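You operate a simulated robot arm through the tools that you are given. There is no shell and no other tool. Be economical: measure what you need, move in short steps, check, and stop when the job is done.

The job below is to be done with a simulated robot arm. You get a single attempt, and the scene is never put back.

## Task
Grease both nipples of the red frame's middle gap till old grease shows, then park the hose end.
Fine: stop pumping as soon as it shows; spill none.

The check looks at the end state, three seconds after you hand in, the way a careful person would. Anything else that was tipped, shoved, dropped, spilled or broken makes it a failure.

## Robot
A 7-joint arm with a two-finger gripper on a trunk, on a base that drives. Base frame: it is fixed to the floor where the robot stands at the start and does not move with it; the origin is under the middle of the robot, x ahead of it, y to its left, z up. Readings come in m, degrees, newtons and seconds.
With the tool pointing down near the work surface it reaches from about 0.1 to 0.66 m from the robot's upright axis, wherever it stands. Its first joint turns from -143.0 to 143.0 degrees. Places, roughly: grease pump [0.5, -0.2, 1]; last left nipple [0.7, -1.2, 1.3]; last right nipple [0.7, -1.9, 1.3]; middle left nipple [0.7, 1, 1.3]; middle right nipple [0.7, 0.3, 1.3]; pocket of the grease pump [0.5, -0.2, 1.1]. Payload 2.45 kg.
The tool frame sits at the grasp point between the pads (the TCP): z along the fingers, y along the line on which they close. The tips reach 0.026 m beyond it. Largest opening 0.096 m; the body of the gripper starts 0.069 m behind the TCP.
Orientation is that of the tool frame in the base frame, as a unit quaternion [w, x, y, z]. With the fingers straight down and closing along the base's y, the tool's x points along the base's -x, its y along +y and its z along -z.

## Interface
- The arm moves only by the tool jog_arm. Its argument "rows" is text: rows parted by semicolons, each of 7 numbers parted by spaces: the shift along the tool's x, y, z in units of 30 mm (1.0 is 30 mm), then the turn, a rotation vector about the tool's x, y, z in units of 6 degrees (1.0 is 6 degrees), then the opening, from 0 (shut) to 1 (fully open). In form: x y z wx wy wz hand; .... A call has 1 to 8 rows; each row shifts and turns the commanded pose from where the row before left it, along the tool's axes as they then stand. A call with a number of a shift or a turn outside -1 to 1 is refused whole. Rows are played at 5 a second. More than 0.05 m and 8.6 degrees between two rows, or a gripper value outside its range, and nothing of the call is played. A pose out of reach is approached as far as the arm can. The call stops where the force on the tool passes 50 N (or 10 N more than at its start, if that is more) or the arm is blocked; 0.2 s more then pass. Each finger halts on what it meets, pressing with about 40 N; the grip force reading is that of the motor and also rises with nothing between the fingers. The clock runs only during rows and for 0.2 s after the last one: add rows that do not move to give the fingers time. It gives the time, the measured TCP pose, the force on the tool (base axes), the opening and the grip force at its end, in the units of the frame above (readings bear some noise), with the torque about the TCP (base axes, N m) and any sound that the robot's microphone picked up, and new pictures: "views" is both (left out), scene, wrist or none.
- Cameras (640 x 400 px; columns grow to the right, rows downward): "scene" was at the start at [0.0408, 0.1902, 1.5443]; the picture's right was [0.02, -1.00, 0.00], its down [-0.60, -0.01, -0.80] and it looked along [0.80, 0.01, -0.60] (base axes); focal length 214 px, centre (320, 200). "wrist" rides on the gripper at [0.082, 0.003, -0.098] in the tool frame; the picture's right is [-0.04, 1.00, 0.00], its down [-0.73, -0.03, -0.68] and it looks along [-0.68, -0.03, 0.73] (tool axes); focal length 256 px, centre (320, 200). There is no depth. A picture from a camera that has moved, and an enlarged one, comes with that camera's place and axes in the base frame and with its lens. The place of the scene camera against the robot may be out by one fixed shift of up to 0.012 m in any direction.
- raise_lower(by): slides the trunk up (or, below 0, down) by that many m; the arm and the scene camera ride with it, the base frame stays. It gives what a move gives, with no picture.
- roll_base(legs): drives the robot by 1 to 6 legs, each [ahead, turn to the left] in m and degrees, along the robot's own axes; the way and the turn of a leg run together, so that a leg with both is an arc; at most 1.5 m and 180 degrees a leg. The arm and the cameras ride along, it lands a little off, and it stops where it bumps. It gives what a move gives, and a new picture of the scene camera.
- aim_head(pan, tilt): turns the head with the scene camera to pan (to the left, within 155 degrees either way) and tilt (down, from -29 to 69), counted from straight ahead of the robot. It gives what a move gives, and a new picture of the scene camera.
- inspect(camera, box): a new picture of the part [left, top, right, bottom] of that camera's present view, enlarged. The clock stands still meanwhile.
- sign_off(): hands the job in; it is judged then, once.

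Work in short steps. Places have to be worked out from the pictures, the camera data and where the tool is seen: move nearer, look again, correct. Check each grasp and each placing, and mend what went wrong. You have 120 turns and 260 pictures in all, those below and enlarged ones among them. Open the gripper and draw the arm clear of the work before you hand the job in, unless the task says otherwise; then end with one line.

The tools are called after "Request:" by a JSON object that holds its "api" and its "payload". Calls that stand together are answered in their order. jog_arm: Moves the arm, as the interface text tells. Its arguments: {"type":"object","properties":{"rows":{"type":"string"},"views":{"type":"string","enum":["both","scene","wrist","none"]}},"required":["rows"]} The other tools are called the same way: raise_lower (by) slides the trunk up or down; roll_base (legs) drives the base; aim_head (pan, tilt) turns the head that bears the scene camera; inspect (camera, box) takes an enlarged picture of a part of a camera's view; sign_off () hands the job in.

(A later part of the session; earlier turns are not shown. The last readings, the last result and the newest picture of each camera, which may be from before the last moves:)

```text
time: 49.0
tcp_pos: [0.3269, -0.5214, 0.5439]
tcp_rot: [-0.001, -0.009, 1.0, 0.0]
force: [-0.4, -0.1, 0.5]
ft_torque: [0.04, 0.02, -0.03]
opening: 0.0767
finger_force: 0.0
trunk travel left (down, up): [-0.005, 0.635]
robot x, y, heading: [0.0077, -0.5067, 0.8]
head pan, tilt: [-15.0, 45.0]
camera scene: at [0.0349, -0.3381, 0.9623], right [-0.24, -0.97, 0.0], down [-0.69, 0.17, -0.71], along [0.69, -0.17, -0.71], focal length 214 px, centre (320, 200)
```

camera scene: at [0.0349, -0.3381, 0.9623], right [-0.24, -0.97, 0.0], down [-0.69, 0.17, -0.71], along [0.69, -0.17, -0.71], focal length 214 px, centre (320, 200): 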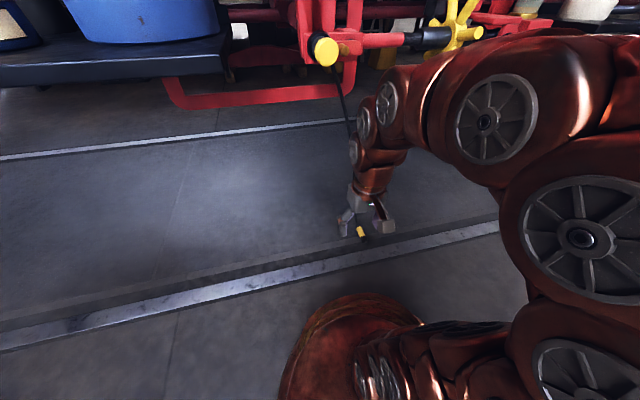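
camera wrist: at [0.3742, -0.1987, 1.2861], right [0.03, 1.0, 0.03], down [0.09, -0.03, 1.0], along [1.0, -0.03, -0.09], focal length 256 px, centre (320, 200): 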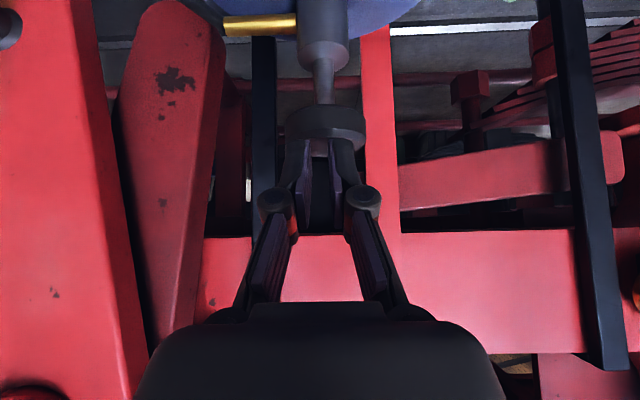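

Wrist clear of everything here. I test turning the hand about its axis by ~180°, so that the nose will later point away from the camera side.

Request:
{"api": "jog_arm", "payload": {"rows": "0 0 0 0 0 1 0.8;0 0 0 0 0 1 0.8;0 0 0 0 0 1 0.8;0 0 0 0 0 1 0.8;0 0 0 0 0 1 0.8;0 0 0 0 0 1 0.8;0 0 0 0 0 1 0.8;0 0 0 0 0 1 0.8", "views": "none"}}

Request:
{"api": "jog_arm", "payload": {"rows": "0 0 0 0 0 1 0.8;0 0 0 0 0 1 0.8;0 0 0 0 0 1 0.8;0 0 0 0 0 1 0.8;0 0 0 0 0 1 0.8;0 0 0 0 0 1 0.8;0 0 0 0 0 1 0.8;0 0 0 0 0 1 0.8", "views": "none"}}

Request:
{"api": "jog_arm", "payload": {"rows": "0 0 0 0 0 1 0.8;0 0 0 0 0 1 0.8;0 0 0 0 0 1 0.8;0 0 0 0 0 1 0.8;0 0 0 0 0 1 0.8;0 0 0 0 0 1 0.8;0 0 0 0 0 1 0.8;0 0 0 0 0 1 0.8", "views": "none"}}

```text
time: 50.8
tcp_pos: [0.3268, -0.5209, 0.5437]
tcp_rot: [0.0, 0.4, 0.916, 0.0]
force: [-0.5, 0.3, 0.4]
ft_torque: [-0.01, -0.02, 0.02]
opening: 0.0768
finger_force: 0.1
trunk travel left (down, up): [-0.005, 0.635]
robot x, y, heading: [0.0072, -0.5079, 0.9]
head pan, tilt: [-15.0, 45.0]
```

```text
time: 52.5
tcp_pos: [0.3269, -0.5201, 0.5447]
tcp_rot: [0.0, 0.738, 0.675, 0.001]
force: [-0.4, 0.0, -0.3]
ft_torque: [0.03, 0.02, -0.03]
opening: 0.077
finger_force: 0.2
trunk travel left (down, up): [-0.005, 0.635]
robot x, y, heading: [0.0035, -0.507, 0.9]
head pan, tilt: [-15.0, 45.0]
```

```text
time: 54.4
tcp_pos: [0.3266, -0.5209, 0.5437]
tcp_rot: [0.0, 0.949, 0.316, -0.001]
force: [0.6, 0.0, -0.4]
ft_torque: [0.0, 0.01, -0.01]
opening: 0.0767
finger_force: 0.0
trunk travel left (down, up): [-0.005, 0.635]
robot x, y, heading: [0.0029, -0.5051, 1.0]
head pan, tilt: [-15.0, 45.0]
```

The turn works so far; I complete it.

Request:
{"api": "jog_arm", "payload": {"rows": "0 0 0 0 0 1 0.8;0 0 0 0 0 1 0.8;0 0 0 0 0 1 0.8;0 0 0 0 0 1 0.8;0 0 0 0 0 1 0.8;0 0 0 0 0 1 0.8", "views": "wrist"}}

```text
time: 55.8
tcp_pos: [0.3272, -0.5201, 0.5434]
tcp_rot: [0.0, 1.0, 0.007, 0.0]
force: [-0.6, -0.5, -1.2]
ft_torque: [0.0, 0.02, 0.01]
opening: 0.0769
finger_force: 0.1
trunk travel left (down, up): [-0.005, 0.635]
robot x, y, heading: [0.0025, -0.5054, 0.9]
head pan, tilt: [-15.0, 45.0]
camera wrist: at [0.4086, -0.524, 0.6425], right [-0.03, -1.0, 0.0], down [-0.73, 0.02, 0.68], along [-0.68, 0.02, -0.73], focal length 256 px, centre (320, 200)
```

wrist: 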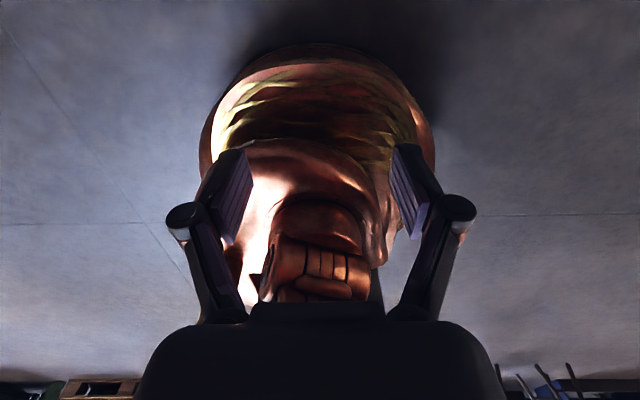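

Yaw 180° is reachable. I shift the base to about (0.08,-0.72) so the end is within reach.

Request:
{"api": "roll_base", "payload": {"legs": [[0, -90], [0.21, 0], [0, 90], [0.08, 0]]}}

Request:
{"api": "aim_head", "payload": {"pan": 0, "tilt": 50}}

```text
time: 65.7
tcp_pos: [0.4099, -0.7301, 0.5432]
tcp_rot: [0.0, 1.0, 0.012, 0.0]
force: [0.2, 1.0, 0.1]
ft_torque: [0.01, -0.01, 0.0]
opening: 0.0768
finger_force: 0.1
trunk travel left (down, up): [-0.005, 0.635]
robot x, y, heading: [0.0917, -0.7143, 1.3]
head pan, tilt: [-15.0, 45.0]
camera scene: at [0.1159, -0.5495, 0.9622], right [-0.24, -0.97, 0.0], down [-0.69, 0.17, -0.71], along [0.69, -0.17, -0.71], focal length 214 px, centre (320, 200)
```

scene: 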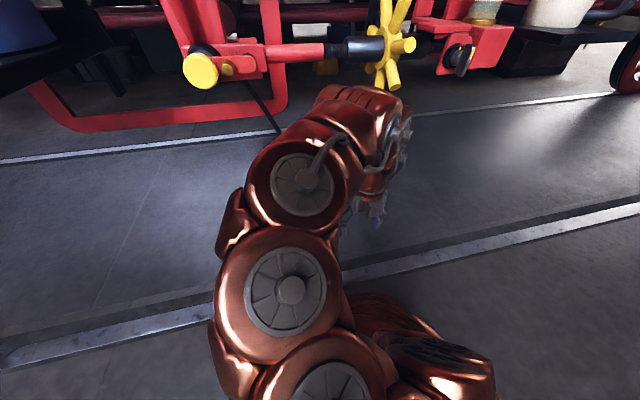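

```text
time: 66.5
tcp_pos: [0.4091, -0.7288, 0.5427]
tcp_rot: [0.0, 1.0, 0.012, 0.0]
force: [-0.4, -0.1, -0.3]
ft_torque: [0.0, 0.01, 0.02]
opening: 0.0769
finger_force: 0.0
trunk travel left (down, up): [-0.005, 0.635]
robot x, y, heading: [0.0863, -0.7168, 1.2]
head pan, tilt: [0.0, 50.0]
camera scene: at [0.1138, -0.5285, 0.9553], right [0.02, -1.0, 0.0], down [-0.77, -0.02, -0.64], along [0.64, 0.02, -0.77], focal length 214 px, centre (320, 200)
```

scene: 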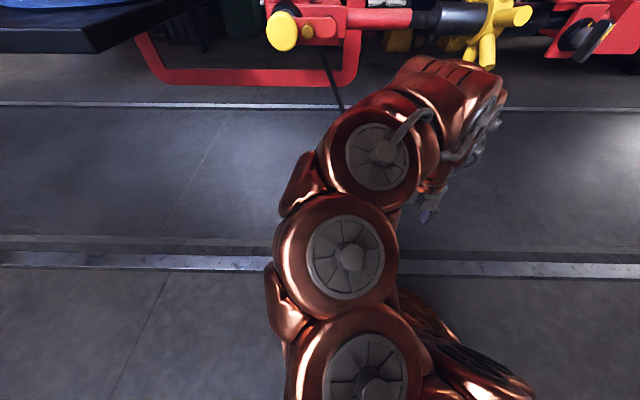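

The arm hides the end from the head. I go down first (well below the handwheel), then forward above the end.

Request:
{"api": "jog_arm", "payload": {"rows": "0 0 1 0 0 0 0.8;0 0 1 0 0 0 0.8;0 0 1 0 0 0 0.8;0 0 1 0 0 0 0.8;0 0 1 0 0 0 0.8;0 0 1 0 0 0 0.8;0 0 1 0 0 0 0.8;0 0 1 0 0 0 0.8", "views": "none"}}

Request:
{"api": "jog_arm", "payload": {"rows": "0 0 1 0 0 0 0.8;0 0 1 0 0 0 0.8;1 0 0 0 0 0 0.8;1 0 0 0 0 0 0.8;1 0 0 0 0 0 0.8;1 0 0 0 0 0 0.8;0 0 0 0 0 0 0.8", "views": "both"}}

```text
time: 68.3
tcp_pos: [0.4078, -0.7287, 0.404]
tcp_rot: [0.0, 1.0, 0.011, 0.001]
force: [0.0, 0.6, -0.5]
ft_torque: [0.02, -0.01, 0.02]
opening: 0.0766
finger_force: 0.1
out of reach, approached as far as the arm can: row 5, 6, 7, 8
trunk travel left (down, up): [-0.005, 0.635]
robot x, y, heading: [0.0876, -0.7194, 1.2]
head pan, tilt: [0.0, 50.0]
```

```text
time: 69.9
tcp_pos: [0.5295, -0.7246, 0.4048]
tcp_rot: [-0.001, 1.0, 0.012, 0.0]
force: [-0.5, 0.4, -0.4]
ft_torque: [0.01, 0.03, 0.03]
opening: 0.077
finger_force: 0.1
out of reach, approached as far as the arm can: row 1, 2
trunk travel left (down, up): [-0.005, 0.635]
robot x, y, heading: [0.0863, -0.7203, 1.4]
head pan, tilt: [0.0, 50.0]
camera scene: at [0.1138, -0.5285, 0.9553], right [0.02, -1.0, 0.0], down [-0.77, -0.02, -0.64], along [0.64, 0.02, -0.77], focal length 214 px, centre (320, 200)
camera wrist: at [0.6112, -0.7274, 0.5047], right [-0.02, -1.0, 0.0], down [-0.73, 0.01, 0.68], along [-0.68, 0.01, -0.73], focal length 256 px, centre (320, 200)
```

scene: 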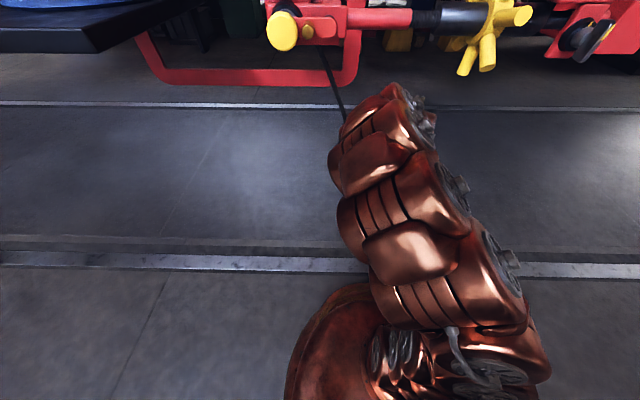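
wrist: 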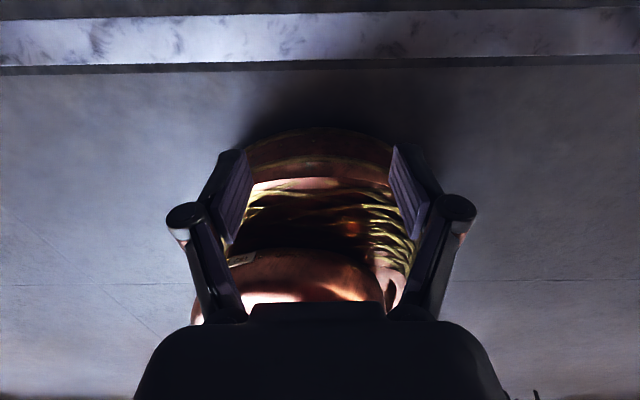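

With the tool straight down, z≈0.40 is the limit at x=0.41. I check how low it gets here and with the tool tilted forward.

Request:
{"api": "jog_arm", "payload": {"rows": "0 0 1 0 0 0 0.8;0 0 1 0 0 0 0.8;0 0 1 0 0 0 0.8", "views": "none"}}

Request:
{"api": "jog_arm", "payload": {"rows": "0 0 0 0 1 0 0.8;0 0 0 0 1 0 0.8;0 0 0 0 1 0 0.8;0 0 0 0 1 0 0.8;0 0 0 0 1 0 0.8;0 0 0 0 1 0 0.8;-0.5 0 1 0 0 0 0.8;-0.5 0 1 0 0 0 0.8", "views": "none"}}

```text
time: 70.7
tcp_pos: [0.5258, -0.7268, 0.3132]
tcp_rot: [0.001, 1.0, 0.012, 0.0]
force: [0.6, -0.1, 0.0]
ft_torque: [-0.02, 0.04, -0.03]
opening: 0.0768
finger_force: 0.0
trunk travel left (down, up): [-0.005, 0.635]
robot x, y, heading: [0.0862, -0.7186, 1.4]
head pan, tilt: [0.0, 50.0]
```

```text
time: 72.5
tcp_pos: [0.6342, -0.7316, 0.2728]
tcp_rot: [-0.003, 0.951, 0.01, 0.31]
force: [-0.8, -0.7, 0.0]
ft_torque: [-0.02, -0.01, -0.01]
opening: 0.077
finger_force: 0.1
out of reach, approached as far as the arm can: row 3, 4, 5, 6
trunk travel left (down, up): [-0.005, 0.635]
robot x, y, heading: [0.0852, -0.7192, 1.3]
head pan, tilt: [0.0, 50.0]
```

At larger x it goes lower with the tool straight down. I undo the tilt, then go to x≈0.62 and descend.

Request:
{"api": "jog_arm", "payload": {"rows": "0 0 0 0 -1 0 0.8;0 0 0 0 -1 0 0.8;0 0 0 0 -1 0 0.8;0 0 0 0 -1 0 0.8;0 0 0 0 -1 0 0.8;0 0 0 0 -1 0 0.8", "views": "none"}}

Request:
{"api": "jog_arm", "payload": {"rows": "0 0 1 0 0 0 0.8;0 0 1 0 0 0 0.8;0 0 1 0 0 0 0.8", "views": "wrist"}}

```text
time: 73.9
tcp_pos: [0.6345, -0.732, 0.2715]
tcp_rot: [-0.001, 1.0, 0.012, -0.002]
force: [-0.6, 0.1, -0.3]
ft_torque: [0.01, 0.0, 0.02]
opening: 0.0769
finger_force: 0.0
trunk travel left (down, up): [-0.005, 0.635]
robot x, y, heading: [0.0863, -0.7164, 1.4]
head pan, tilt: [0.0, 50.0]
```

```text
time: 74.7
tcp_pos: [0.6356, -0.7315, 0.1824]
tcp_rot: [0.0, 1.0, 0.013, 0.0]
force: [-0.8, 0.7, 0.2]
ft_torque: [-0.04, -0.02, -0.01]
opening: 0.0766
finger_force: 0.1
trunk travel left (down, up): [-0.005, 0.635]
robot x, y, heading: [0.086, -0.7198, 1.4]
head pan, tilt: [0.0, 50.0]
camera wrist: at [0.7173, -0.733, 0.2817], right [-0.02, -1.0, 0.0], down [-0.73, 0.01, 0.68], along [-0.68, 0.01, -0.73], focal length 256 px, centre (320, 200)
```

wrist: 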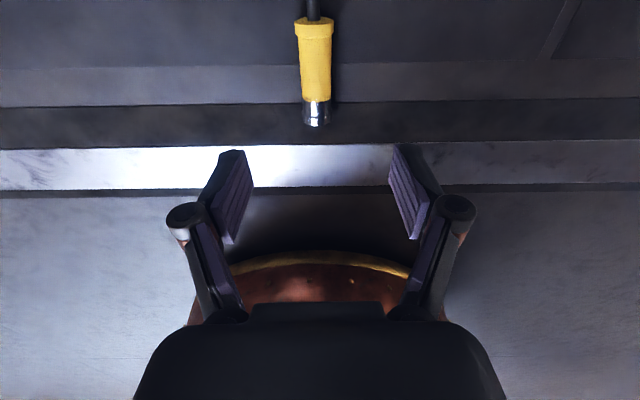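

The end is clearly visible: yellow body x≈0.61–0.68, y≈-0.727, nose to -x. I line up on its middle and descend in steps.

Request:
{"api": "jog_arm", "payload": {"rows": "0.42 -0.15 0.5 0 0 0 0.8;0 0 1 0 0 0 0.8;0 0 1 0 0 0 0.8;0 0 1 0 0 0 0.8;0 0 0.5 0 0 0 0.8;0 0 0 0 0 0 0.8", "views": "wrist"}}

```text
time: 76.1
tcp_pos: [0.6471, -0.7271, 0.0622]
tcp_rot: [0.001, 1.0, 0.012, 0.0]
force: [0.1, -0.4, 1.5]
ft_torque: [-0.01, -0.01, 0.0]
opening: 0.0768
finger_force: 0.1
trunk travel left (down, up): [-0.005, 0.635]
robot x, y, heading: [0.0873, -0.7138, 1.2]
head pan, tilt: [0.0, 50.0]
camera wrist: at [0.7298, -0.7285, 0.1607], right [-0.02, -1.0, 0.0], down [-0.73, 0.01, 0.68], along [-0.68, 0.01, -0.73], focal length 256 px, centre (320, 200)
```

wrist: 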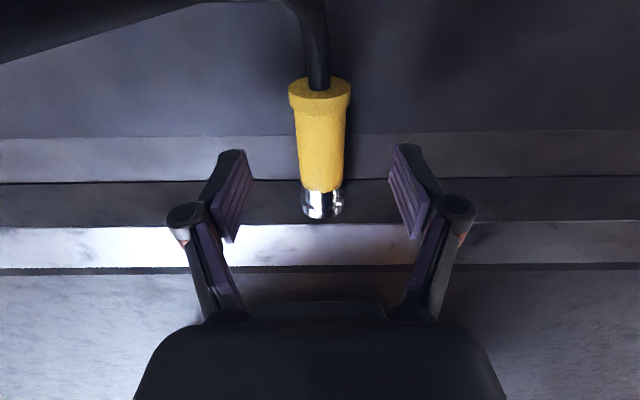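

Centred between the fingers. Descend the last 32 mm to z≈0.03 and close.

Request:
{"api": "jog_arm", "payload": {"rows": "0.1 0 0.5 0 0 0 0.8;0 0 0.5 0 0 0 0.8;0 0 0 0 0 0 0.8", "views": "none"}}

Request:
{"api": "jog_arm", "payload": {"rows": "0 0 0 0 0 0 0.5;0 0 0 0 0 0 0.2;0 0 0 0 0 0 0;0 0 0 0 0 0 0;0 0 0 0 0 0 0;0 0 0 0 0 0 0;0 0 0 0 0 0 0", "views": "wrist"}}

```text
time: 76.9
tcp_pos: [0.6515, -0.7258, 0.0325]
tcp_rot: [0.0, 1.0, 0.012, 0.0]
force: [0.4, 0.8, 0.0]
ft_torque: [-0.02, -0.04, 0.01]
opening: 0.0769
finger_force: 0.2
trunk travel left (down, up): [-0.005, 0.635]
robot x, y, heading: [0.0848, -0.719, 1.4]
head pan, tilt: [0.0, 50.0]
```

```text
time: 78.5
tcp_pos: [0.6514, -0.7249, 0.0337]
tcp_rot: [-0.001, 1.0, 0.012, 0.0]
force: [0.9, 0.2, 3.5]
ft_torque: [0.02, 0.05, 0.0]
opening: 0.0315
finger_force: 40.0
trunk travel left (down, up): [-0.005, 0.635]
robot x, y, heading: [0.0884, -0.7199, 1.4]
head pan, tilt: [0.0, 50.0]
camera wrist: at [0.7332, -0.7286, 0.1315], right [-0.02, -1.0, 0.0], down [-0.73, 0.01, 0.68], along [-0.68, 0.01, -0.73], focal length 256 px, centre (320, 200)
```

wrist: 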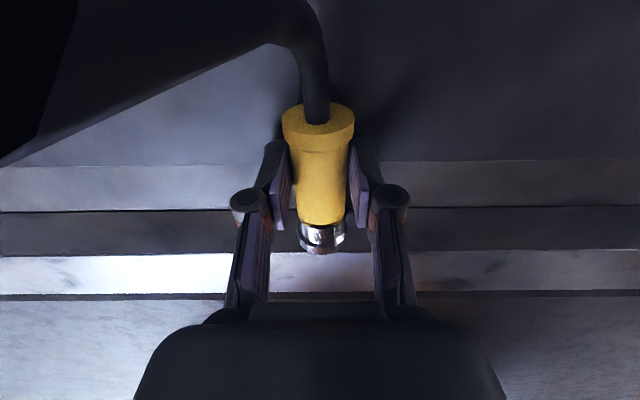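

Gripped (31.5 mm). Lift a little, slowly, and check that it follows.

Request:
{"api": "jog_arm", "payload": {"rows": "0 0 -0.15 0 0 0 0;0 0 -0.25 0 0 0 0;0 0 -0.3 0 0 0 0;0 0 -0.3 0 0 0 0;0 0 -0.3 0 0 0 0;0 0 -0.3 0 0 0 0", "views": "wrist"}}

```text
time: 79.9
tcp_pos: [0.6493, -0.7268, 0.0799]
tcp_rot: [0.0, 1.0, 0.012, -0.001]
force: [0.5, 0.0, -0.4]
ft_torque: [0.02, -0.01, -0.03]
opening: 0.0001
finger_force: 28.8
trunk travel left (down, up): [-0.005, 0.635]
robot x, y, heading: [0.0903, -0.7194, 1.4]
head pan, tilt: [0.0, 50.0]
camera wrist: at [0.7319, -0.7292, 0.1785], right [-0.02, -1.0, 0.0], down [-0.73, 0.01, 0.68], along [-0.68, 0.01, -0.73], focal length 256 px, centre (320, 200)
```

wrist: 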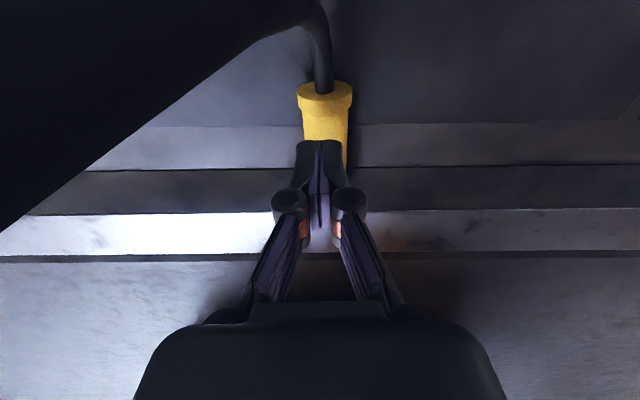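

It slid out downwards; I had gripped only with the fingertips (axis ~17 mm below the TCP). I reopen, go lower until the tips nearly touch the floor, and re-grip.

Request:
{"api": "jog_arm", "payload": {"rows": "0 0 0 0 0 0 0.4;0 0 0 0 0 0 0.7;0 0 0 0 0 0 0.7;0 0 0 0 0 0 0.7", "views": "wrist"}}

```text
time: 80.9
tcp_pos: [0.6499, -0.7262, 0.0797]
tcp_rot: [0.0, 1.0, 0.013, 0.0]
force: [-0.7, -0.8, 0.7]
ft_torque: [-0.05, 0.05, 0.0]
opening: 0.0671
finger_force: 0.1
trunk travel left (down, up): [-0.005, 0.635]
robot x, y, heading: [0.0844, -0.7159, 1.3]
head pan, tilt: [0.0, 50.0]
camera wrist: at [0.7321, -0.7293, 0.1787], right [-0.02, -1.0, 0.0], down [-0.73, 0.01, 0.68], along [-0.68, 0.01, -0.73], focal length 256 px, centre (320, 200)
```

wrist: 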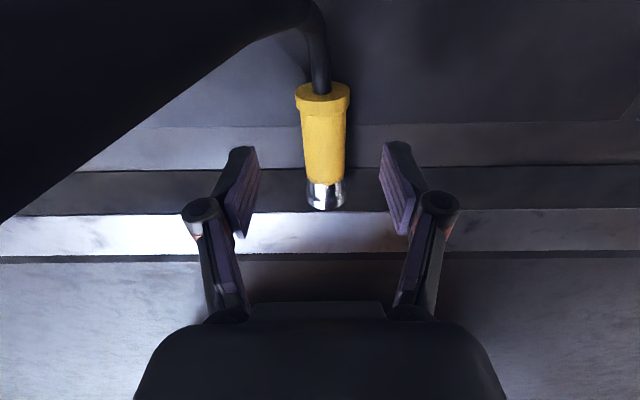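

Request:
{"api": "jog_arm", "payload": {"rows": "0 0.03 0.8 0 0 0 0.7;0 0.03 0.6 0 0 0 0.7;0 0 0.35 0 0 0 0.7;0 0 0 0 0 0 0.7", "views": "none"}}

Request:
{"api": "jog_arm", "payload": {"rows": "0 0 0 0 0 0 0.4;0 0 0 0 0 0 0.25;0 0 0 0 0 0 0.2;0 0 0 0 0 0 0.2;0 0 0 0 0 0 0.2;0 0 0 0 0 0 0.2", "views": "wrist"}}

```text
time: 81.9
tcp_pos: [0.6499, -0.7285, 0.0271]
tcp_rot: [0.0, 1.0, 0.013, 0.0]
force: [0.4, -0.2, 0.0]
ft_torque: [0.01, 0.01, -0.05]
opening: 0.0672
finger_force: 0.0
trunk travel left (down, up): [-0.005, 0.635]
robot x, y, heading: [0.0883, -0.7177, 1.4]
head pan, tilt: [0.0, 50.0]
```

```text
time: 83.3
tcp_pos: [0.6514, -0.7288, 0.0269]
tcp_rot: [0.0, 1.0, 0.012, 0.0]
force: [0.0, -1.3, 3.4]
ft_torque: [-0.02, 0.11, 0.01]
opening: 0.0316
finger_force: 40.3
trunk travel left (down, up): [-0.005, 0.635]
robot x, y, heading: [0.0869, -0.7167, 1.3]
head pan, tilt: [0.0, 50.0]
camera wrist: at [0.7331, -0.7306, 0.1264], right [-0.02, -1.0, 0.0], down [-0.73, 0.01, 0.68], along [-0.68, 0.01, -0.73], focal length 256 px, centre (320, 200)
```

wrist: 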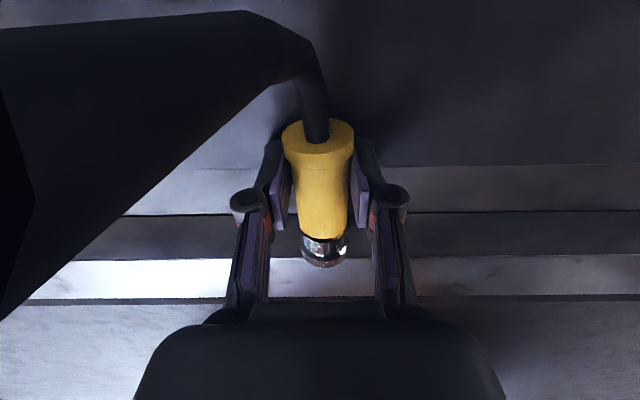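

Now lift 15 mm very slowly and read.

Request:
{"api": "jog_arm", "payload": {"rows": "0 0 -0.1 0 0 0 0.2;0 0 -0.1 0 0 0 0.2;0 0 -0.1 0 0 0 0.2;0 0 0 0 0 0 0.2", "views": "none"}}

Request:
{"api": "jog_arm", "payload": {"rows": "0 0 -0.1 0 0 0 0.2;0 0 -0.1 0 0 0 0.2;0 0 -0.1 0 0 0 0.2;0 0 0 0 0 0 0.2", "views": "wrist"}}

```text
time: 84.3
tcp_pos: [0.65, -0.7274, 0.036]
tcp_rot: [0.0, 1.0, 0.012, 0.0]
force: [0.1, -0.6, -1.8]
ft_torque: [0.03, -0.03, 0.04]
opening: 0.0316
finger_force: 39.2
trunk travel left (down, up): [-0.005, 0.635]
robot x, y, heading: [0.0861, -0.7186, 1.2]
head pan, tilt: [0.0, 50.0]
```

```text
time: 85.3
tcp_pos: [0.651, -0.7298, 0.0439]
tcp_rot: [0.001, 1.0, 0.012, -0.001]
force: [-0.3, 0.8, -1.6]
ft_torque: [0.01, -0.02, 0.0]
opening: 0.0314
finger_force: 39.5
trunk travel left (down, up): [-0.005, 0.635]
robot x, y, heading: [0.0877, -0.7209, 1.5]
head pan, tilt: [0.0, 50.0]
camera wrist: at [0.7331, -0.7314, 0.1443], right [-0.01, -1.0, 0.0], down [-0.73, 0.01, 0.68], along [-0.68, 0.01, -0.73], focal length 256 px, centre (320, 200)
```

wrist: 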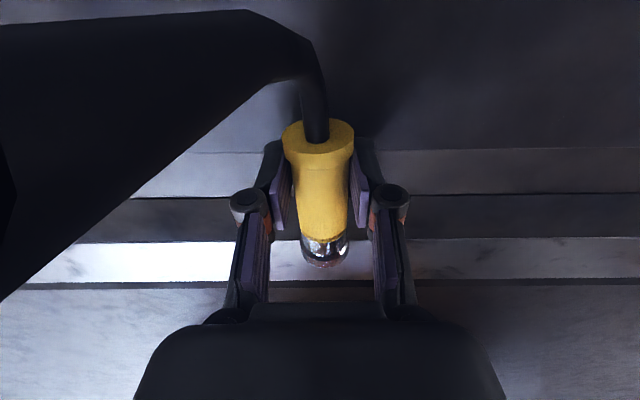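

It holds now (weight ≈1.7 N). I keep lifting at a moderate pace and check.

Request:
{"api": "jog_arm", "payload": {"rows": "0 0 -0.2 0 0 0 0.15;0 0 -0.2 0 0 0 0.15;0 0 -0.3 0 0 0 0.15;0 0 -0.3 0 0 0 0.15;0 0 -0.3 0 0 0 0.15;0 0 -0.3 0 0 0 0.15;0 0 -0.3 0 0 0 0.15;0 0 -0.3 0 0 0 0.15", "views": "wrist"}}

```text
time: 87.1
tcp_pos: [0.6494, -0.727, 0.1109]
tcp_rot: [0.0, 1.0, 0.012, 0.0]
force: [0.1, 0.3, -1.6]
ft_torque: [-0.01, -0.01, 0.03]
opening: 0.032
finger_force: 40.2
trunk travel left (down, up): [-0.005, 0.635]
robot x, y, heading: [0.0876, -0.7145, 1.4]
head pan, tilt: [0.0, 50.0]
camera wrist: at [0.7314, -0.7303, 0.2099], right [-0.01, -1.0, 0.0], down [-0.73, 0.01, 0.68], along [-0.68, 0.01, -0.73], focal length 256 px, centre (320, 200)
```

wrist: 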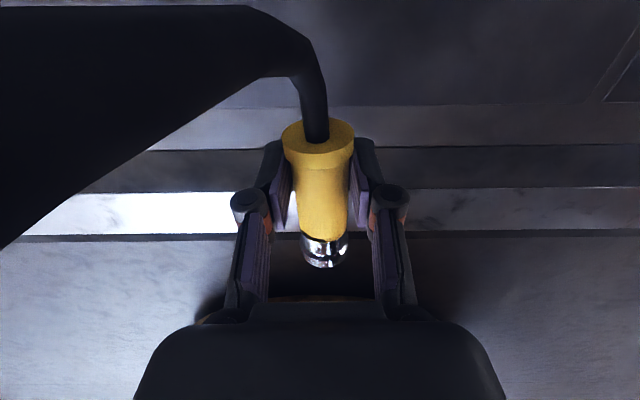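

Holding firmly. I retract along the path I came: up and back from beneath the handwheel, at moderate speed.

Request:
{"api": "jog_arm", "payload": {"rows": "-0.3 0 -0.5 0 0 0 0.15;-0.3 0 -0.5 0 0 0 0.15;-0.3 0 -0.5 0 0 0 0.15;-0.3 0 -0.5 0 0 0 0.15;-0.3 0 -0.5 0 0 0 0.15;-0.3 0 -0.5 0 0 0 0.15;-0.3 0 -0.5 0 0 0 0.15;-0.3 0 -0.5 0 0 0 0.15", "views": "none"}}

Request:
{"api": "jog_arm", "payload": {"rows": "-0.3 0 -0.5 0 0 0 0.15;-0.3 0 -0.5 0 0 0 0.15;-0.3 0 -0.5 0 0 0 0.15;-0.3 0 -0.5 0 0 0 0.15;-0.3 0 -0.5 0 0 0 0.15;-0.4 0 -0.35 0 0 0 0.15;-0.4 0 -0.35 0 0 0 0.15;-0.4 0 -0.35 0 0 0 0.15", "views": "none"}}

Request:
{"api": "jog_arm", "payload": {"rows": "-0.4 0 -0.35 0 0 0 0.15;-0.4 0 -0.35 0 0 0 0.15;-0.4 0 -0.35 0 0 0 0.15;-0.4 0 -0.35 0 0 0 0.15;-0.4 0 -0.35 0 0 0 0.15;-0.4 0 -0.35 0 0 0 0.15;-0.4 0 -0.35 0 0 0 0.15", "views": "wrist"}}

```text
time: 88.9
tcp_pos: [0.5765, -0.7314, 0.2289]
tcp_rot: [-0.001, 1.0, 0.012, -0.001]
force: [0.3, 0.5, -2.3]
ft_torque: [0.02, 0.0, 0.02]
opening: 0.0316
finger_force: 40.0
trunk travel left (down, up): [-0.005, 0.635]
robot x, y, heading: [0.0922, -0.719, 1.5]
head pan, tilt: [0.0, 50.0]
```

```text
time: 90.7
tcp_pos: [0.4947, -0.7334, 0.3376]
tcp_rot: [0.0, 1.0, 0.012, 0.0]
force: [-0.2, 0.2, -1.7]
ft_torque: [-0.02, -0.03, -0.03]
opening: 0.0317
finger_force: 40.0
trunk travel left (down, up): [-0.005, 0.635]
robot x, y, heading: [0.0887, -0.7167, 1.3]
head pan, tilt: [0.0, 50.0]
```

```text
time: 92.3
tcp_pos: [0.413, -0.7345, 0.4111]
tcp_rot: [0.0, 1.0, 0.013, 0.0]
force: [-0.1, -0.5, -1.7]
ft_torque: [0.01, -0.01, 0.01]
opening: 0.0316
finger_force: 40.4
trunk travel left (down, up): [-0.005, 0.635]
robot x, y, heading: [0.0874, -0.7205, 1.5]
head pan, tilt: [0.0, 50.0]
camera wrist: at [0.495, -0.7367, 0.5101], right [-0.02, -1.0, 0.0], down [-0.73, 0.01, 0.68], along [-0.68, 0.01, -0.73], focal length 256 px, centre (320, 200)
```

wrist: 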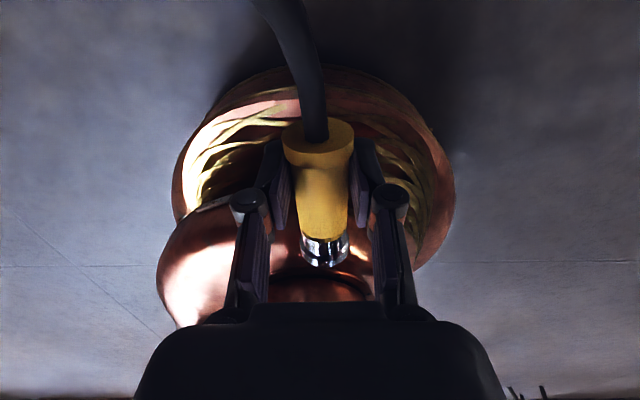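

Grip still good. I back the base off to x≈0 and raise the trunk.

Request:
{"api": "roll_base", "payload": {"legs": [[-0.09, 0]]}}

Request:
{"api": "raise_lower", "payload": {"by": 0.3}}

Request:
{"api": "raise_lower", "payload": {"by": 0.3}}

Request:
{"api": "jog_arm", "payload": {"rows": "0 0 -0.5 0 0 0 0.15;0 0 -0.5 0 0 0 0.15;0 0 -0.5 0 0 0 0.15;0 0 -0.5 0 0 0 0.15;0 0 -0.5 0 0 0 0.15;0 0 -0.5 0 0 0 0.15;0 0 -0.5 0 0 0 0.15;0 0 -0.5 0 0 0 0.15", "views": "both"}}

```text
time: 93.4
tcp_pos: [0.3217, -0.7371, 0.4113]
tcp_rot: [0.0, 1.0, 0.011, 0.0]
force: [0.2, -0.3, -1.3]
ft_torque: [0.01, -0.02, -0.01]
opening: 0.0317
finger_force: 40.3
trunk travel left (down, up): [-0.005, 0.635]
robot x, y, heading: [-0.0056, -0.7203, 1.3]
head pan, tilt: [0.0, 50.0]
camera scene: at [0.0232, -0.5307, 0.9553], right [0.02, -1.0, 0.0], down [-0.77, -0.02, -0.64], along [0.64, 0.01, -0.77], focal length 214 px, centre (320, 200)
```

scene: 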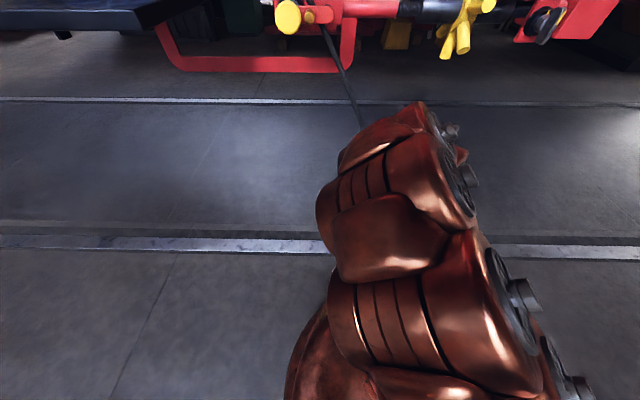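

```text
time: 96.4
tcp_pos: [0.3227, -0.7365, 0.7096]
tcp_rot: [0.0, 1.0, 0.011, 0.0]
force: [-0.7, -0.4, -2.1]
ft_torque: [0.03, -0.02, 0.0]
opening: 0.0317
finger_force: 39.9
trunk travel left (down, up): [-0.305, 0.335]
robot x, y, heading: [-0.0026, -0.7168, 1.4]
head pan, tilt: [0.0, 50.0]
```

```text
time: 99.4
tcp_pos: [0.3225, -0.7371, 1.0112]
tcp_rot: [-0.001, 1.0, 0.012, 0.0]
force: [0.1, 0.2, -1.4]
ft_torque: [-0.02, 0.0, -0.01]
opening: 0.032
finger_force: 40.3
trunk travel left (down, up): [-0.605, 0.035]
robot x, y, heading: [-0.0064, -0.7192, 1.2]
head pan, tilt: [0.0, 50.0]
```

```text
time: 101.2
tcp_pos: [0.3216, -0.7363, 1.1309]
tcp_rot: [0.001, 1.0, 0.011, 0.0]
force: [-0.5, 0.0, -1.6]
ft_torque: [0.01, -0.04, -0.01]
opening: 0.0317
finger_force: 40.3
trunk travel left (down, up): [-0.605, 0.035]
robot x, y, heading: [-0.0054, -0.7167, 1.1]
head pan, tilt: [0.0, 50.0]
camera scene: at [0.0232, -0.5306, 1.5553], right [0.02, -1.0, 0.0], down [-0.77, -0.02, -0.64], along [0.64, 0.01, -0.77], focal length 214 px, centre (320, 200)
camera wrist: at [0.404, -0.7396, 1.2303], right [-0.02, -1.0, 0.0], down [-0.73, 0.01, 0.68], along [-0.68, 0.01, -0.73], focal length 256 px, centre (320, 200)
```

scene: 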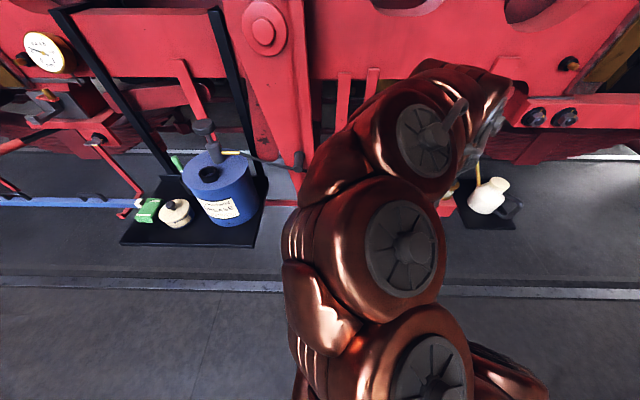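
wrist: 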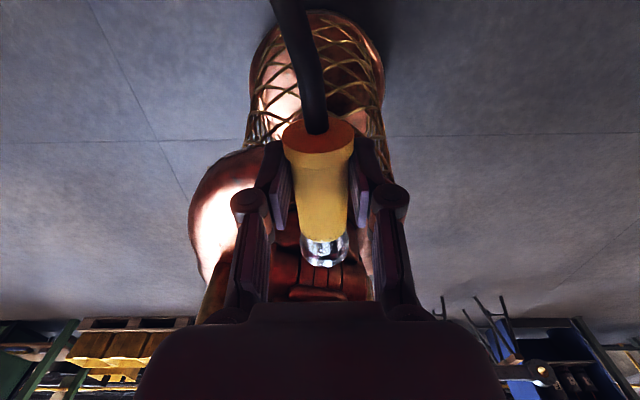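

Before moving on I check where the hose runs now relative to the red post.

Request:
{"api": "inspect", "payload": {"camera": "scene", "box": [180, 80, 400, 220]}}

Request:
{"api": "aim_head", "payload": {"pan": 25, "tilt": 40}}

```text
2.86 times, centred on (290, 150) of scene
camera zoom: at [0.0232, -0.5306, 1.5553], right [0.02, -1.0, 0.0], down [-0.77, -0.02, -0.64], along [0.64, 0.01, -0.77], focal length 613 px, centre (406, 343)
```

zoom: 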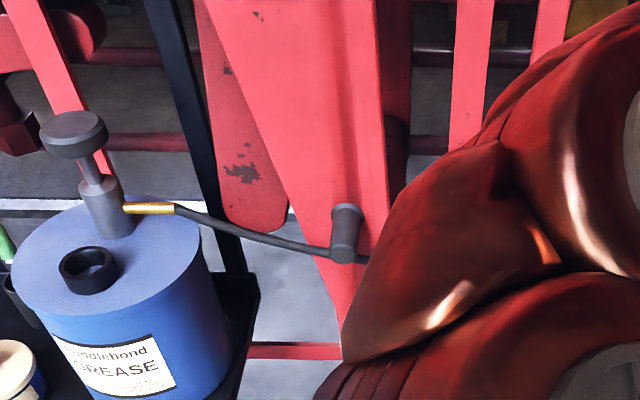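

```text
time: 102.1
tcp_pos: [0.3223, -0.7359, 1.1312]
tcp_rot: [0.0, 1.0, 0.011, 0.0]
force: [0.7, 0.1, -1.7]
ft_torque: [0.0, -0.05, 0.01]
opening: 0.0316
finger_force: 39.7
trunk travel left (down, up): [-0.605, 0.035]
robot x, y, heading: [-0.0032, -0.7189, 1.2]
head pan, tilt: [25.0, 40.0]
camera scene: at [0.0224, -0.4947, 1.5694], right [0.44, -0.9, 0.0], down [-0.58, -0.28, -0.77], along [0.69, 0.34, -0.64], focal length 214 px, centre (320, 200)
```

scene: 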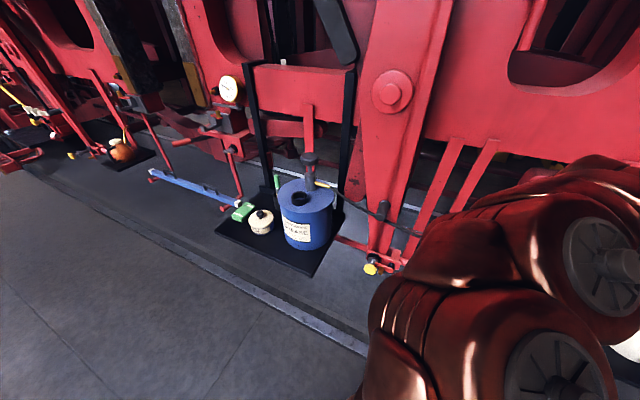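

The hose now runs in front of the post. I drive back along the frame: turn right, reverse 0.77 m, turn left.

Request:
{"api": "roll_base", "payload": {"legs": [[0, -91], [-0.77, 0], [0, 90]]}}

Request:
{"api": "aim_head", "payload": {"pan": 0, "tilt": 30}}

```text
time: 114.0
tcp_pos: [0.3197, 0.0409, 1.1313]
tcp_rot: [0.0, 1.0, 0.002, 0.0]
force: [0.2, -0.3, -2.1]
ft_torque: [0.01, -0.02, -0.05]
opening: 0.0316
finger_force: 40.2
trunk travel left (down, up): [-0.605, 0.035]
robot x, y, heading: [-0.0068, 0.0631, 0.2]
head pan, tilt: [25.0, 40.0]
camera scene: at [0.0241, 0.2874, 1.5695], right [0.43, -0.9, 0.0], down [-0.58, -0.27, -0.77], along [0.69, 0.33, -0.64], focal length 214 px, centre (320, 200)
```

scene: 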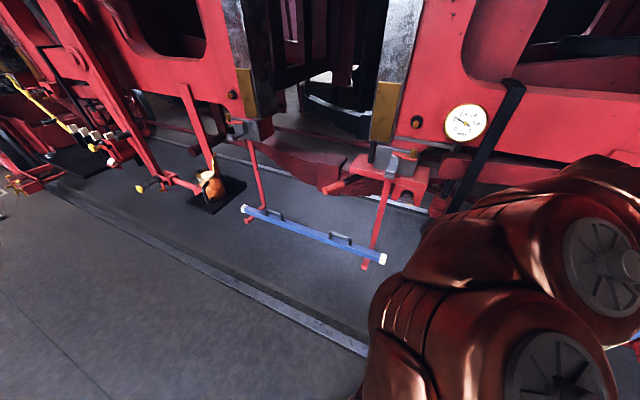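

```text
time: 114.9
tcp_pos: [0.3199, 0.0399, 1.1306]
tcp_rot: [0.0, 1.0, 0.003, 0.0]
force: [0.6, 0.2, -1.7]
ft_torque: [-0.03, -0.04, 0.0]
opening: 0.0315
finger_force: 40.6
trunk travel left (down, up): [-0.605, 0.035]
robot x, y, heading: [-0.0032, 0.0627, 0.3]
head pan, tilt: [0.0, 30.0]
camera scene: at [0.0377, 0.2516, 1.5848], right [0.01, -1.0, 0.0], down [-0.5, 0.0, -0.87], along [0.87, 0.01, -0.5], focal length 214 px, centre (320, 200)
```

scene: 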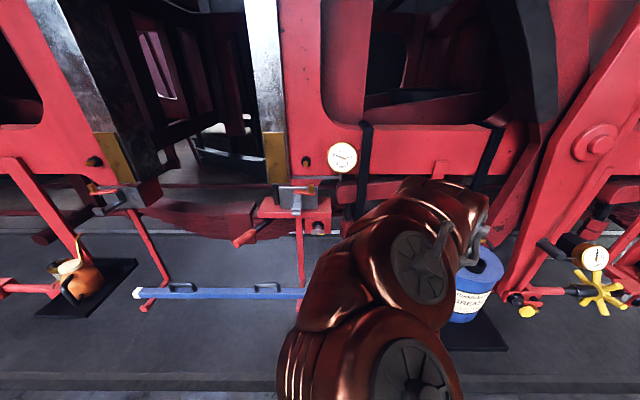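

The hand still holds the end. I turn the hand back by 180° so the nose points to the frame.

Request:
{"api": "jog_arm", "payload": {"rows": "0 0 -0.3 0 0 -1 0.15;0 0 -0.3 0 0 -1 0.15;0 0 -0.3 0 0 -1 0.15;0 0 -0.3 0 0 -1 0.15;0 0 -0.3 0 0 -1 0.15;0 0 -0.3 0 0 -1 0.15;0 0 -0.3 0 0 -1 0.15;0 0 -0.3 0 0 -1 0.15", "views": "none"}}

Request:
{"api": "jog_arm", "payload": {"rows": "0 0 -0.3 0 0 -1 0.15;0 0 -0.3 0 0 -1 0.15;0 0 -0.3 0 0 -1 0.15;0 0 -0.3 0 0 -1 0.15;0 0 -0.3 0 0 -1 0.15;0 0 -0.3 0 0 -1 0.15;0 0 -0.3 0 0 -1 0.15;0 0 -0.3 0 0 -1 0.15", "views": "none"}}

Request:
{"api": "jog_arm", "payload": {"rows": "0 0 0 0 0 -1 0.15;0 0 0 0 0 -1 0.15;0 0 0 0 0 -1 0.15;0 0 0 0 0 -1 0.15;0 0 0 0 0 -1 0.15;0 0 0 0 0 -1 0.15;0 0 0 0 0 -1 0.15", "views": "none"}}

Request:
{"api": "jog_arm", "payload": {"rows": "0 0 0 0 0 -1 0.15;0 0 0 0 0 -1 0.15;0 0 0 0 0 -1 0.15;0 0 0 0 0 -1 0.15;0 0 0 0 0 -1 0.15;0 0 0 0 0 -1 0.15;0 0 0 0 0 -1 0.15", "views": "both"}}

```text
time: 116.7
tcp_pos: [0.32, 0.0399, 1.204]
tcp_rot: [0.0, 0.912, 0.41, 0.0]
force: [1.2, -0.8, -1.1]
ft_torque: [-0.01, -0.02, 0.04]
opening: 0.0316
finger_force: 39.7
trunk travel left (down, up): [-0.605, 0.035]
robot x, y, heading: [-0.0045, 0.0627, 0.4]
head pan, tilt: [0.0, 30.0]
```

```text
time: 118.5
tcp_pos: [0.3195, 0.0393, 1.2749]
tcp_rot: [0.0, 0.666, 0.746, 0.001]
force: [0.4, -1.0, -2.0]
ft_torque: [0.01, 0.0, 0.03]
opening: 0.0316
finger_force: 40.2
trunk travel left (down, up): [-0.605, 0.035]
robot x, y, heading: [-0.0104, 0.0602, 0.5]
head pan, tilt: [0.0, 30.0]
```

```text
time: 120.1
tcp_pos: [0.3204, 0.0389, 1.2749]
tcp_rot: [0.0, 0.355, 0.935, 0.0]
force: [1.4, 0.2, -1.4]
ft_torque: [0.0, 0.03, 0.04]
opening: 0.0317
finger_force: 39.3
trunk travel left (down, up): [-0.605, 0.035]
robot x, y, heading: [-0.0063, 0.0636, 0.3]
head pan, tilt: [0.0, 30.0]
```

```text
time: 121.7
tcp_pos: [0.3189, 0.0408, 1.2756]
tcp_rot: [0.0, -0.004, 1.0, -0.001]
force: [-0.5, 0.3, -3.0]
ft_torque: [0.01, 0.02, 0.03]
opening: 0.0319
finger_force: 39.7
trunk travel left (down, up): [-0.605, 0.035]
robot x, y, heading: [-0.0058, 0.06, 0.5]
head pan, tilt: [0.0, 30.0]
camera scene: at [0.0377, 0.2514, 1.5848], right [0.01, -1.0, 0.0], down [-0.5, 0.0, -0.87], along [0.87, 0.0, -0.5], focal length 214 px, centre (320, 200)
camera wrist: at [0.2381, 0.0416, 1.3737], right [0.03, 1.0, 0.0], down [0.73, -0.02, 0.68], along [0.68, -0.02, -0.73], focal length 256 px, centre (320, 200)
```

scene: 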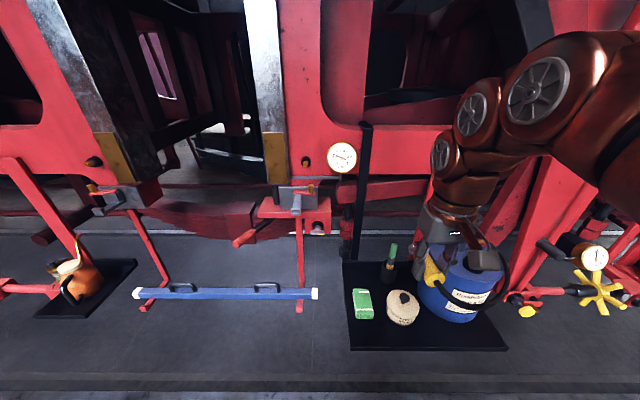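
wrist: 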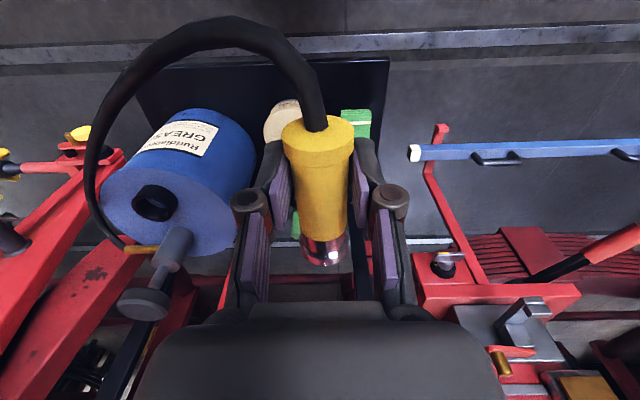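

The nose now points at the frame. To measure the right nipple precisely, I tilt the hand up by 30° so the wrist camera sees the frame beside the palm.

Request:
{"api": "jog_arm", "payload": {"rows": "0 0 0 0 -0.7 0 0.15;0 0 0 0 -0.7 0 0.15;0 0 0 0 -0.7 0 0.15;0 0 0 0 -0.7 0 0.15;0 0 0 0 -0.7 0 0.15;0 0 0 0 -0.7 0 0.15;0 0 0 0 -0.7 0 0.15;0 0 0 0 0 0 0.15", "views": "wrist"}}

```text
time: 123.5
tcp_pos: [0.3194, 0.0398, 1.2754]
tcp_rot: [0.254, -0.002, 0.967, 0.001]
force: [0.1, 0.3, -0.9]
ft_torque: [0.02, 0.02, -0.05]
opening: 0.0314
finger_force: 39.4
trunk travel left (down, up): [-0.605, 0.035]
robot x, y, heading: [-0.0082, 0.0626, 0.1]
head pan, tilt: [0.0, 30.0]
camera wrist: at [0.2006, 0.0408, 1.3211], right [0.03, 1.0, 0.02], down [0.31, -0.03, 0.95], along [0.95, -0.02, -0.31], focal length 256 px, centre (320, 200)
```

wrist: 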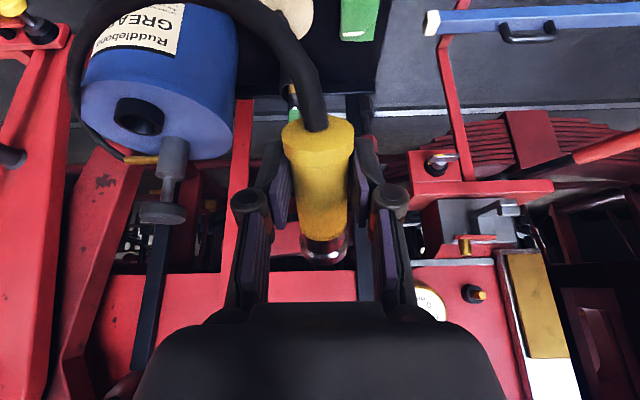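

The nipple shows at about (472,294). I enlarge it, then take a second view from further left.

Request:
{"api": "inspect", "payload": {"camera": "wrist", "box": [430, 260, 530, 330]}}

Request:
{"api": "jog_arm", "payload": {"rows": "0 0.6 0 0 0 0 0.15;0 0.6 0 0 0 0 0.15;0 0.6 0 0 0 0 0.15;0 0.6 0 0 0 0 0.15;0 0.6 0 0 0 0 0.15;0 0.6 0 0 0 0 0.15;0 0.6 0 0 0 0 0.15;0 0.6 0 0 0 0 0.15", "views": "none"}}

Request:
{"api": "jog_arm", "payload": {"rows": "0 0.6 0 0 0 0 0.15;0 0.6 0 0 0 0 0.15;0 0.6 0 0 0 0 0.15;0 0.6 0 0 0 0 0.15;0 0.6 0 0 0 0 0.15;0 0.6 0 0 0 0 0.15;0 0.6 0 0 0 0 0.15;0 0.6 0 0 0 0 0.15", "views": "none"}}

Request:
{"api": "jog_arm", "payload": {"rows": "0 0.6 0 0 0 0 0.15;0 0.6 0 0 0 0 0.15;0 0.6 0 0 0 0 0.15;0 0.6 0 0 0 0 0.15;0 0.6 0 0 0 0 0.15;0 0.6 0 0 0 0 0.15;0 0.6 0 0 0 0 0.15;0 0 0 0 0 0 0.15", "views": "wrist"}}

```text
5.71 times, centred on (480, 295) of wrist
camera zoom: at [0.2006, 0.0408, 1.3211], right [0.03, 1.0, 0.02], down [0.31, -0.03, 0.95], along [0.95, -0.02, -0.31], focal length 1463 px, centre (-594, -343)
```

zoom: 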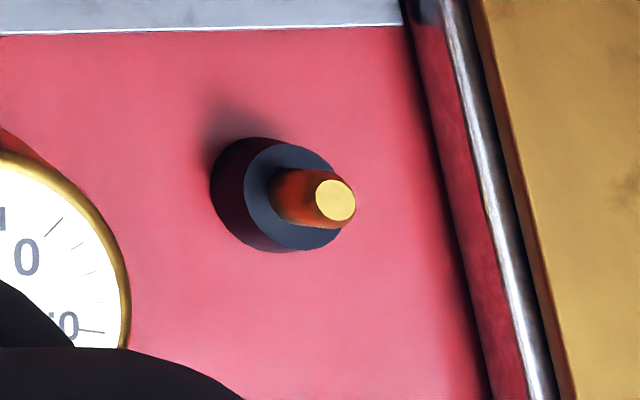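

```text
time: 125.3
tcp_pos: [0.3181, 0.1814, 1.2747]
tcp_rot: [0.254, -0.003, 0.967, 0.001]
force: [-0.4, -0.4, -1.5]
ft_torque: [0.04, 0.01, 0.02]
opening: 0.0317
finger_force: 40.1
trunk travel left (down, up): [-0.605, 0.035]
robot x, y, heading: [-0.004, 0.0604, 0.2]
head pan, tilt: [0.0, 30.0]
```

```text
time: 127.3
tcp_pos: [0.3002, 0.3433, 1.2924]
tcp_rot: [0.209, -0.013, 0.974, 0.086]
force: [0.4, 0.7, -2.2]
ft_torque: [-0.02, 0.01, 0.0]
opening: 0.0319
finger_force: 40.3
trunk travel left (down, up): [-0.605, 0.035]
robot x, y, heading: [-0.0046, 0.0618, 0.7]
head pan, tilt: [0.0, 30.0]
stopped in row 8: the arm was blocked; the commanded pose is now the measured one
```

```text
time: 129.1
tcp_pos: [0.2937, 0.4668, 1.3314]
tcp_rot: [0.191, -0.006, 0.974, 0.121]
force: [-0.3, -0.8, -0.9]
ft_torque: [0.02, 0.02, -0.01]
opening: 0.0318
finger_force: 39.6
trunk travel left (down, up): [-0.605, 0.035]
robot x, y, heading: [-0.0059, 0.0644, 0.4]
head pan, tilt: [0.0, 30.0]
camera wrist: at [0.1826, 0.4489, 1.3903], right [-0.02, 0.97, 0.25], down [0.43, -0.22, 0.88], along [0.9, 0.12, -0.41], focal length 256 px, centre (320, 200)
```

wrist: 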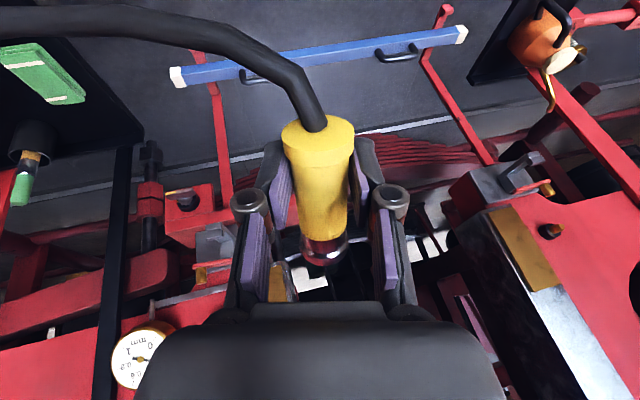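

The left move ran into a joint limit near the body and the hand twisted, but the end is still held. I bring the hand back to the middle and restore the straight-down orientation.

Request:
{"api": "jog_arm", "payload": {"rows": "-0.5 -0.5 0 0.47 0.74 0.02 0.15;-0.5 -0.5 0 0.47 0.74 0.02 0.15;-0.3 -0.5 0 0.47 0.74 0.02 0.15;0 -0.6 0 0.47 0.74 0.02 0.15;0 -0.6 0 0.46 0.73 0.02 0.15;0 -0.6 0 0 0 0 0.15;0 -0.6 0 0 0 0 0.15;0 -0.6 0 0 0 0 0.15", "views": "none"}}

Request:
{"api": "jog_arm", "payload": {"rows": "0 -0.7 0 0 0 0 0.15;0 -0.7 0 0 0 0 0.15;0 -0.7 0 0 0 0 0.15;0 -0.7 0 0 0 0 0.15;0 -0.7 0 0 0 0 0.15;0 -0.7 0 0 0 0 0.15;0 -0.7 0 0 0 0 0.15;0 0 0 0 0 0 0.15", "views": "wrist"}}

```text
time: 130.9
tcp_pos: [0.3261, 0.3381, 1.2985]
tcp_rot: [0.018, 0.002, 0.999, -0.038]
force: [-0.7, 0.4, -1.7]
ft_torque: [0.03, 0.01, -0.03]
opening: 0.0319
finger_force: 39.6
out of reach, approached as far as the arm can: row 5
trunk travel left (down, up): [-0.605, 0.035]
robot x, y, heading: [-0.0035, 0.0659, 0.3]
head pan, tilt: [0.0, 30.0]
```

```text
time: 132.7
tcp_pos: [0.3274, 0.1947, 1.3103]
tcp_rot: [0.019, 0.002, 0.999, -0.038]
force: [0.0, -0.6, -2.2]
ft_torque: [-0.01, 0.05, 0.0]
opening: 0.0317
finger_force: 39.7
trunk travel left (down, up): [-0.605, 0.035]
robot x, y, heading: [-0.0036, 0.0603, 0.4]
head pan, tilt: [0.0, 30.0]
camera wrist: at [0.2426, 0.2037, 1.4065], right [0.04, 1.0, -0.07], down [0.71, 0.02, 0.71], along [0.71, -0.08, -0.7], focal length 256 px, centre (320, 200)
```

wrist: 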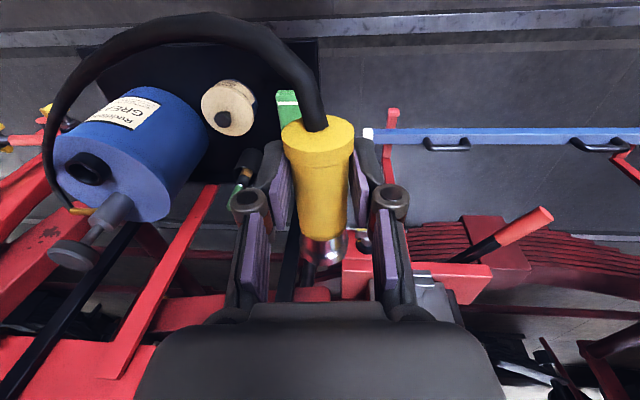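

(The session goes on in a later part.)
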